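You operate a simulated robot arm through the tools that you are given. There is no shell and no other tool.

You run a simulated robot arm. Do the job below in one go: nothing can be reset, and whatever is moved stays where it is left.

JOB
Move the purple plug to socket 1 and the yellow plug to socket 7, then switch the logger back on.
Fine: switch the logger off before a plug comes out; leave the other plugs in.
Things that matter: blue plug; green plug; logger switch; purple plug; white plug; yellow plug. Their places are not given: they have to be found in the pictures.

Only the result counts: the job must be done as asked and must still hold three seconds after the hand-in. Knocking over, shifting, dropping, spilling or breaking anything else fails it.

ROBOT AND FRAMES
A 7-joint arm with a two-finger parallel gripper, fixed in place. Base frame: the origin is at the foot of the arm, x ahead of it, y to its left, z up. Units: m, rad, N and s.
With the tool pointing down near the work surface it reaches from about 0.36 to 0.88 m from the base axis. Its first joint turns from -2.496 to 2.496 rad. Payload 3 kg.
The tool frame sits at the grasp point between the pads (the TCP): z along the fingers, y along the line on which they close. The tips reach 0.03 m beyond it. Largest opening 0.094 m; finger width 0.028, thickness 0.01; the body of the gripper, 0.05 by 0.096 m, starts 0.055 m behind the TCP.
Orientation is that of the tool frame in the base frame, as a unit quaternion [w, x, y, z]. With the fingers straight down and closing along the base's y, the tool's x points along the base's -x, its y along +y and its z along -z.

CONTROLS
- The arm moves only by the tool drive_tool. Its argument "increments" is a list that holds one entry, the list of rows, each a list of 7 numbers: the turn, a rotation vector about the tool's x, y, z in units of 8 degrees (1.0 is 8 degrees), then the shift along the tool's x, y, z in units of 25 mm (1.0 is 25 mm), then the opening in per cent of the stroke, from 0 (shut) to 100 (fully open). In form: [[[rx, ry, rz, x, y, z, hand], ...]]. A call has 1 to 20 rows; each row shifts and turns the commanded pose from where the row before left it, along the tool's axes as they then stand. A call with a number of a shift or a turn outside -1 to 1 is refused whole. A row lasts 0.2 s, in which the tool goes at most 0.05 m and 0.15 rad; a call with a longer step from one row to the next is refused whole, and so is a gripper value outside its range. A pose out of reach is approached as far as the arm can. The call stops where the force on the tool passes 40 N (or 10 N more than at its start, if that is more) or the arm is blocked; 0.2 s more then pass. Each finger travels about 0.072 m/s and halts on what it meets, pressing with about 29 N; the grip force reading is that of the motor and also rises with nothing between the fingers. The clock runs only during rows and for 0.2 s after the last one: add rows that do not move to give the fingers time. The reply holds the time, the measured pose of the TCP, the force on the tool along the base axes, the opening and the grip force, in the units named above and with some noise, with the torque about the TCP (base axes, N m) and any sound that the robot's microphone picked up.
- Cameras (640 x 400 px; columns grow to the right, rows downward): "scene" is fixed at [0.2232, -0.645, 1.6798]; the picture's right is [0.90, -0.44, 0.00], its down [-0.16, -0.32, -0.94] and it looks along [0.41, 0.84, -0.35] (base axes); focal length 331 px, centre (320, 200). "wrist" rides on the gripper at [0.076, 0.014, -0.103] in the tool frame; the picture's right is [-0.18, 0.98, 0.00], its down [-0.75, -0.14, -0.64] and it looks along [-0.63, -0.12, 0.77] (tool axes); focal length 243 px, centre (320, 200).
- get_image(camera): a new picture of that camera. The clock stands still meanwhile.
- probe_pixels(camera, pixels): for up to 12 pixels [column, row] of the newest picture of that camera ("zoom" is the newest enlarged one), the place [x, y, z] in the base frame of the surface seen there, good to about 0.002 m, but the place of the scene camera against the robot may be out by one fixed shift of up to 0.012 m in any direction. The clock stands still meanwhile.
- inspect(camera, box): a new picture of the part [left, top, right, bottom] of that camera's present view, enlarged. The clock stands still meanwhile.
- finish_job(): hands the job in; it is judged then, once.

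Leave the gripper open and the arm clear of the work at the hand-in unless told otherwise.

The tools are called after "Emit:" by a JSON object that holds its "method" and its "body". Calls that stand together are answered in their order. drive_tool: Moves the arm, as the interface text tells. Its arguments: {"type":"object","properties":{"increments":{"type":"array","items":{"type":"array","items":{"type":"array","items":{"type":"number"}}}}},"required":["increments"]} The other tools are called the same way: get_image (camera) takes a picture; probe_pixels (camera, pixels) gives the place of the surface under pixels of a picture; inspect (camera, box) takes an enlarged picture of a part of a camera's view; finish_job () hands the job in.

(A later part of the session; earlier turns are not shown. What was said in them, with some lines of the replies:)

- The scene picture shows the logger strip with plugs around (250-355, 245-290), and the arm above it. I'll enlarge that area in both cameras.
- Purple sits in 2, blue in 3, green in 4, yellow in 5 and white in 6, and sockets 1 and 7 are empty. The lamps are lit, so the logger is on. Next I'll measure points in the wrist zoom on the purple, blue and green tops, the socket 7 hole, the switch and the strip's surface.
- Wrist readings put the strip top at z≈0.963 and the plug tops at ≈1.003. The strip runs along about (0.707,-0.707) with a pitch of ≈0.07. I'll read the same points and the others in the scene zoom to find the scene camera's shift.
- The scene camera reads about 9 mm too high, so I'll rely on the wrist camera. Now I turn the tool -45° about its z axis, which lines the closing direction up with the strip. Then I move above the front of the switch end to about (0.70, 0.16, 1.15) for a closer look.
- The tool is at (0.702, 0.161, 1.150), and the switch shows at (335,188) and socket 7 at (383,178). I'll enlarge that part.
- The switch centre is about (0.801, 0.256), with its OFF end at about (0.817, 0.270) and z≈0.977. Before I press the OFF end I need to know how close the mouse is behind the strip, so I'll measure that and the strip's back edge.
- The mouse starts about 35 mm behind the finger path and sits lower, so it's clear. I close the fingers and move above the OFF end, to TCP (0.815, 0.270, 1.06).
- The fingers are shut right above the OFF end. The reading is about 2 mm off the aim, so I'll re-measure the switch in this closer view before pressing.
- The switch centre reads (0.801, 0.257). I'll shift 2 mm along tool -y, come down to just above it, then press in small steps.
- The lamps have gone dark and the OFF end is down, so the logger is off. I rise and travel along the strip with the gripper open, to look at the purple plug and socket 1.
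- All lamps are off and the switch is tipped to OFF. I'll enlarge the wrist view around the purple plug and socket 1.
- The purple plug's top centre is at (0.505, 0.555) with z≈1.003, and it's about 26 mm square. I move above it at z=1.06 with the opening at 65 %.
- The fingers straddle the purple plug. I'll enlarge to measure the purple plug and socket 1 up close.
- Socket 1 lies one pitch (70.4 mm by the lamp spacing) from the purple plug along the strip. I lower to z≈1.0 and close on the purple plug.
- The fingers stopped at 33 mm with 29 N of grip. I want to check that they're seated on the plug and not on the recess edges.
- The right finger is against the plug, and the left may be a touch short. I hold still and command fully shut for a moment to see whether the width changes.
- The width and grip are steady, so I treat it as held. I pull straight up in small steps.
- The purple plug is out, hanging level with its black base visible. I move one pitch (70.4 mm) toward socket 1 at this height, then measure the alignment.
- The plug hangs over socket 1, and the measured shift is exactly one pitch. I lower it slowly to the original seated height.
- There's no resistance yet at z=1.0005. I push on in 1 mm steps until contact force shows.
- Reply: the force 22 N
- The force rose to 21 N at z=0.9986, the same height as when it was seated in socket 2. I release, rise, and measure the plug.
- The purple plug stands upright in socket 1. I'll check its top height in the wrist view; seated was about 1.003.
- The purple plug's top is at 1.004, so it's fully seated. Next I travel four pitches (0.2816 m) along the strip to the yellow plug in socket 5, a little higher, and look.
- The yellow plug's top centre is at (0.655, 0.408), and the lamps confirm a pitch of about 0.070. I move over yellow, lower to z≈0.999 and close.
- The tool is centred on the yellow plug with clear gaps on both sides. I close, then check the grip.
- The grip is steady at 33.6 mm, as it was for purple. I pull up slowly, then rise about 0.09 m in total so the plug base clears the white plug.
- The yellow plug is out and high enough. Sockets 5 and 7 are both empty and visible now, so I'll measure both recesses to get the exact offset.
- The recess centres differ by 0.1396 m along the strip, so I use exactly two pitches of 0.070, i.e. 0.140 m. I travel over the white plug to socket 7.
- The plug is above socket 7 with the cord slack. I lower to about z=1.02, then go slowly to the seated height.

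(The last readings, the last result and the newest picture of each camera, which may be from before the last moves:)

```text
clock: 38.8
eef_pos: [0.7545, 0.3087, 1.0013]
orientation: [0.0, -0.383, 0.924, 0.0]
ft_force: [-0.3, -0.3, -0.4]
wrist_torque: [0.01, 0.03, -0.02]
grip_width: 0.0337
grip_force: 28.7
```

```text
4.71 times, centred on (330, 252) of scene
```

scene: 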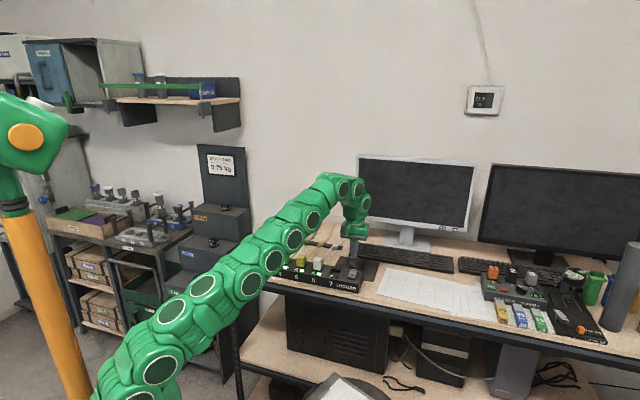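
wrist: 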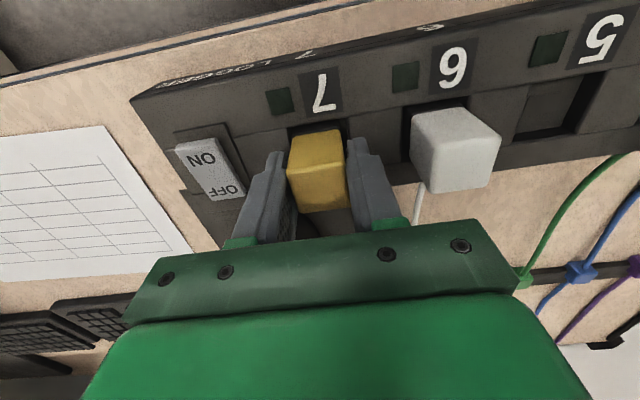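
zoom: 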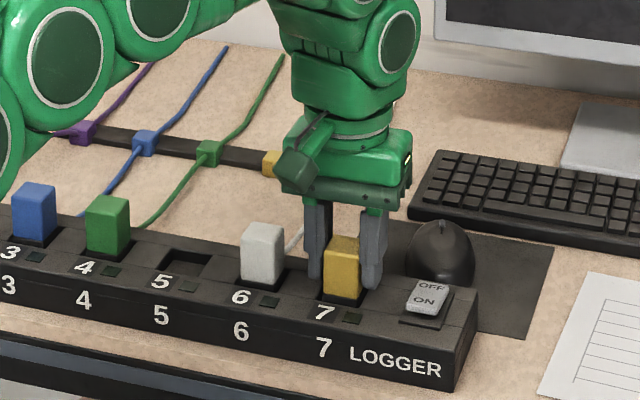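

It's going in cleanly with no force at z=1.0013. I press the last 2 to 3 mm in 1 mm steps.

Emit:
{"method": "drive_tool", "body": {"increments": [[[0, 0, 0, 0, 0, 0.04, 0], [0, 0, 0, 0, 0, 0.04, 0], [0, 0, 0, 0, 0, 0, 0]]]}}

```text
clock: 39.6
eef_pos: [0.7551, 0.3093, 0.9996]
orientation: [0.0, -0.384, 0.923, 0.0]
ft_force: [0.5, 1.0, -1.5]
wrist_torque: [0.06, 0.01, -0.01]
grip_width: 0.0336
grip_force: 29.6
```

Emit:
{"method": "drive_tool", "body": {"increments": [[[0, 0, 0, 0, 0, 0.04, 0], [0, 0, 0, 0, 0, 0, 0]]]}}

```text
clock: 40.2
eef_pos: [0.7561, 0.3082, 0.9988]
orientation: [0.001, -0.384, 0.924, 0.0]
ft_force: [-3.0, -1.2, 19.6]
wrist_torque: [-0.15, 0.14, -0.01]
grip_width: 0.0332
grip_force: 29.0
```

The force is 20 N at the seated height, the same as purple gave. I release with a modest opening, rise and check.

Emit:
{"method": "drive_tool", "body": {"increments": [[[0, 0, 0, 0, 0, 0, 52], [0, 0, 0, 0, 0, 0, 52], [0, 0, 0, 0, 0, -0.6, 52], [0, 0, 0, 0, 0, -0.6, 52], [0, 0, 0, 0, 0, -0.6, 52], [0, 0, 0, 0.5, 0, -0.6, 52], [0, 0, 0, 0.5, 0, 0, 52], [0, 0, 0, 0, 0, 0, 52]]]}}

Emit:
{"method": "get_image", "body": {"camera": "wrist"}}

Emit:
{"method": "inspect", "body": {"camera": "scene", "box": [225, 200, 385, 300]}}

```text
clock: 42.0
eef_pos: [0.7389, 0.2914, 1.0572]
orientation: [-0.001, -0.384, 0.923, 0.0]
ft_force: [-0.3, -0.3, -0.5]
wrist_torque: [0.01, 0.01, 0.02]
grip_width: 0.0489
grip_force: 0.0
```

```text
taken
```

wrist: 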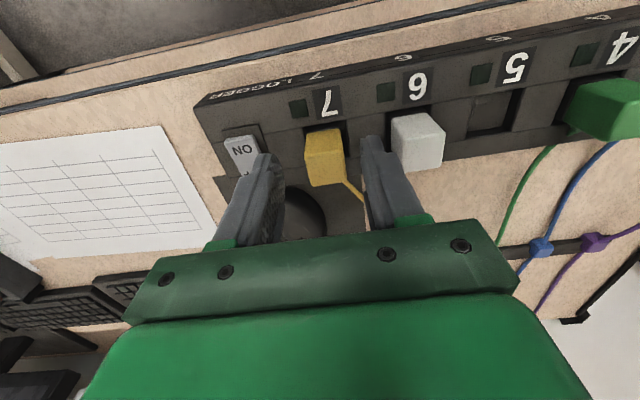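

```text
4.00 times, centred on (305, 250) of scene
```

zoom: 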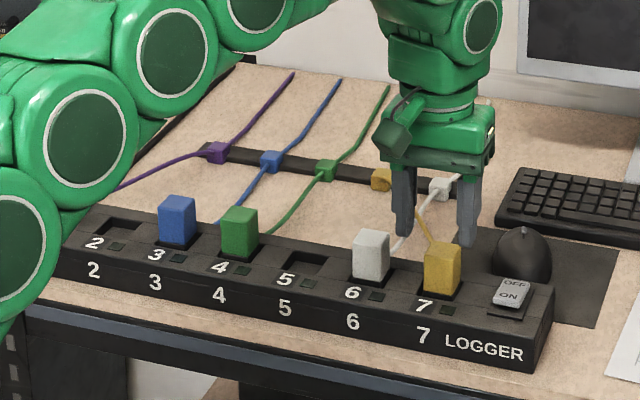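

Emit:
{"method": "probe_pixels", "body": {"camera": "wrist", "pixels": [[325, 172], [314, 164], [337, 162], [318, 182], [340, 178], [418, 155], [238, 148]]}}

```text
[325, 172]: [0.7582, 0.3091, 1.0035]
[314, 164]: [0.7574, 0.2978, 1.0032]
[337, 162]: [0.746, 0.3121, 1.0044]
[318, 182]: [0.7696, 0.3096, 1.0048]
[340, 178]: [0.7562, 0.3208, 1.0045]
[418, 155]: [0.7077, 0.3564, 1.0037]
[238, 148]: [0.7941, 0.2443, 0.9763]
```

Yellow is seated with its top at 1.004, and white hasn't moved. Now the switch: I close the fingers and move over the ON end at about (0.788, 0.243), staying high.

Emit:
{"method": "drive_tool", "body": {"increments": [[[0, 0, 0, 0, -0.6925, 0, 0], [0, 0, 0, 0, -0.6925, 0, 0], [0, 0, 0, 0, -0.6925, 0, 0], [0, 0, 0, 0, -0.6925, 0, 0], [0, 0, 0, 0, 0, 0, 0], [0, 0, 0, 0, 0, 0, 0]]]}}

Emit:
{"method": "get_image", "body": {"camera": "wrist"}}

```text
clock: 43.4
eef_pos: [0.7866, 0.2404, 1.0583]
orientation: [0.0, -0.384, 0.923, 0.0]
ft_force: [-0.2, 0.7, 0.5]
wrist_torque: [-0.02, 0.01, 0.02]
grip_width: 0.0002
grip_force: 29.2
```

```text
taken
```

wrist: 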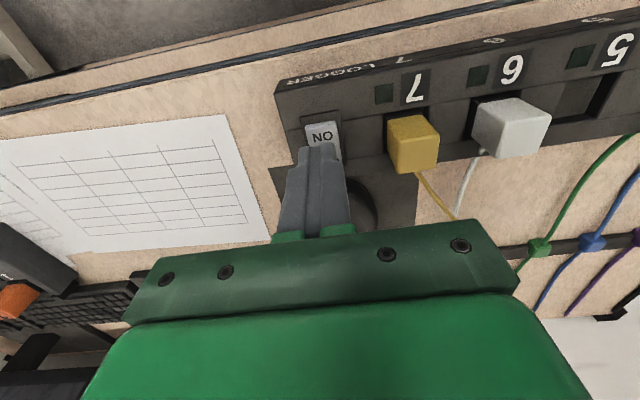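

The closed fingers are lined up with the ON end. I lower and press in small steps.

Emit:
{"method": "drive_tool", "body": {"increments": [[[0, 0, 0, 0, 0, 0.65, 0], [0, 0, 0, 0, 0, 0.65, 0], [0, 0, 0, 0, 0, 0.6, 0], [0, 0, 0, 0, 0, 0.06, 0], [0, 0, 0, 0, 0, 0.06, 0], [0, 0, 0, 0, 0, 0.06, 0], [0, 0, 0, 0, 0, 0.06, 0], [0, 0, 0, 0, 0, 0.06, 0]]]}}

Emit:
{"method": "get_image", "body": {"camera": "wrist"}}

```text
clock: 45.2
eef_pos: [0.7866, 0.2412, 1.003]
orientation: [0.0, -0.384, 0.923, 0.0]
ft_force: [-4.8, -0.9, 10.2]
wrist_torque: [0.1, 0.04, -0.01]
grip_width: 0.0
grip_force: 29.0
```

```text
taken
```

wrist: 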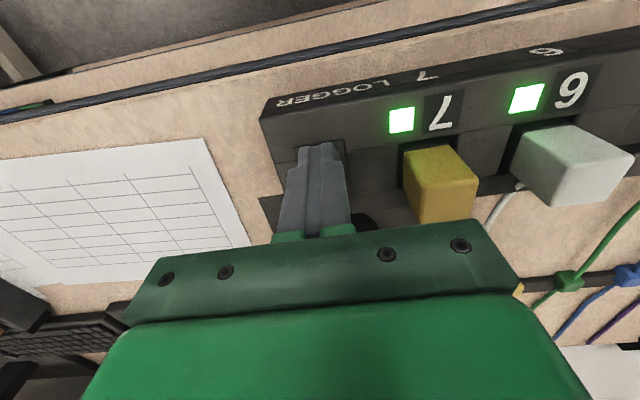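

Lamps 6 and 7 are lit, so the logger is on. I lift straight up, back away from the strip, open the gripper, and check everything.

Emit:
{"method": "drive_tool", "body": {"increments": [[[0, 0, 0, 0, 0, -0.5, 0], [0, 0, 0, 0, 0, -1, 0], [0, 0, 0, 0, 0, -1, 0], [0, 0, 0, 0, 0, -1, 0], [0, 0, 0, 0.8, 0, -1, 50], [0, 0, 0, 0.8, 0, -1, 100], [0, 0, 0, 0.8, 0, -1, 100], [0, 0, 0, 0.8, 0, -1, 100], [0, 0, 0, 0.8, 0, -0.5, 100], [0, 0, 0, 0.8, 0, 0, 100], [0, 0, 0, 0.8, 0, 0, 100], [0, 0, 0, 0.8, 0, 0, 100], [0, 0, 0, 0, 0, 0, 100]]]}}

Emit:
{"method": "get_image", "body": {"camera": "wrist"}}

Emit:
{"method": "get_image", "body": {"camera": "scene"}}

Emit:
{"method": "inspect", "body": {"camera": "scene", "box": [225, 200, 385, 300]}}

```text
clock: 48.0
eef_pos: [0.6724, 0.1286, 1.2015]
orientation: [0.001, -0.384, 0.923, 0.0]
ft_force: [-0.8, 0.3, -1.0]
wrist_torque: [0.02, 0.03, 0.01]
grip_width: 0.0941
grip_force: 0.0
```

```text
taken
```

wrist: 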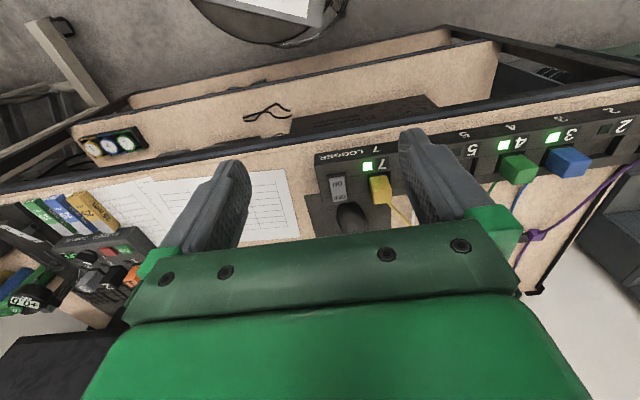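

```text
taken
```

scene: 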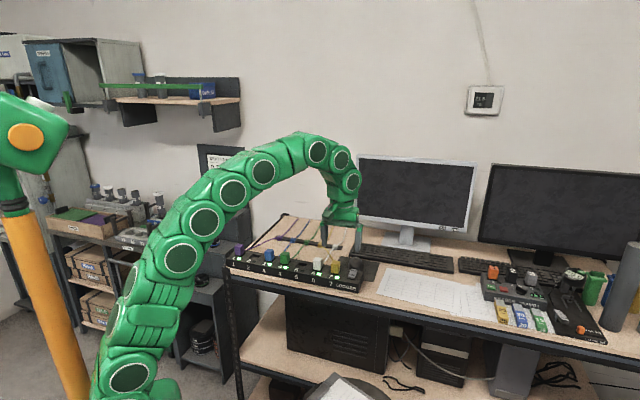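

```text
4.00 times, centred on (305, 250) of scene
```

zoom: 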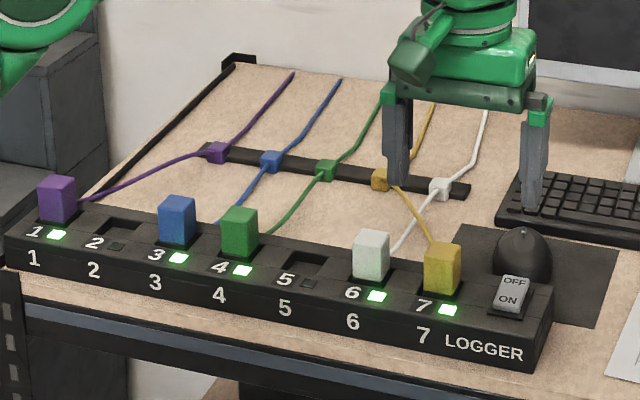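

Lamps 1, 3, 4, 6 and 7 are lit, with purple in 1, blue in 3, green in 4, white in 6 and yellow in 7. The switch is at ON, the gripper is open and the arm is clear. I hand the job in.

Emit:
{"method": "finish_job", "body": {}}

```text
The job is handed in.
```

The purple plug is now in socket 1, the yellow plug is in socket 7, and the logger is back on. I handed the job in; the reply only confirmed it was received, not whether it passed.

- **Order:** I switched the logger off before pulling either plug. I switched it back on only after both were seated.
- **Lamps:** 1, 3, 4, 6 and 7 are lit. Sockets 2 and 5 are empty and dark.
- **Other plugs:** Blue (3), green (4) and white (6) stayed in their sockets. The yellow cord now crosses over the white one behind the strip.
- **Arm:** The gripper is open and raised clear of the strip.
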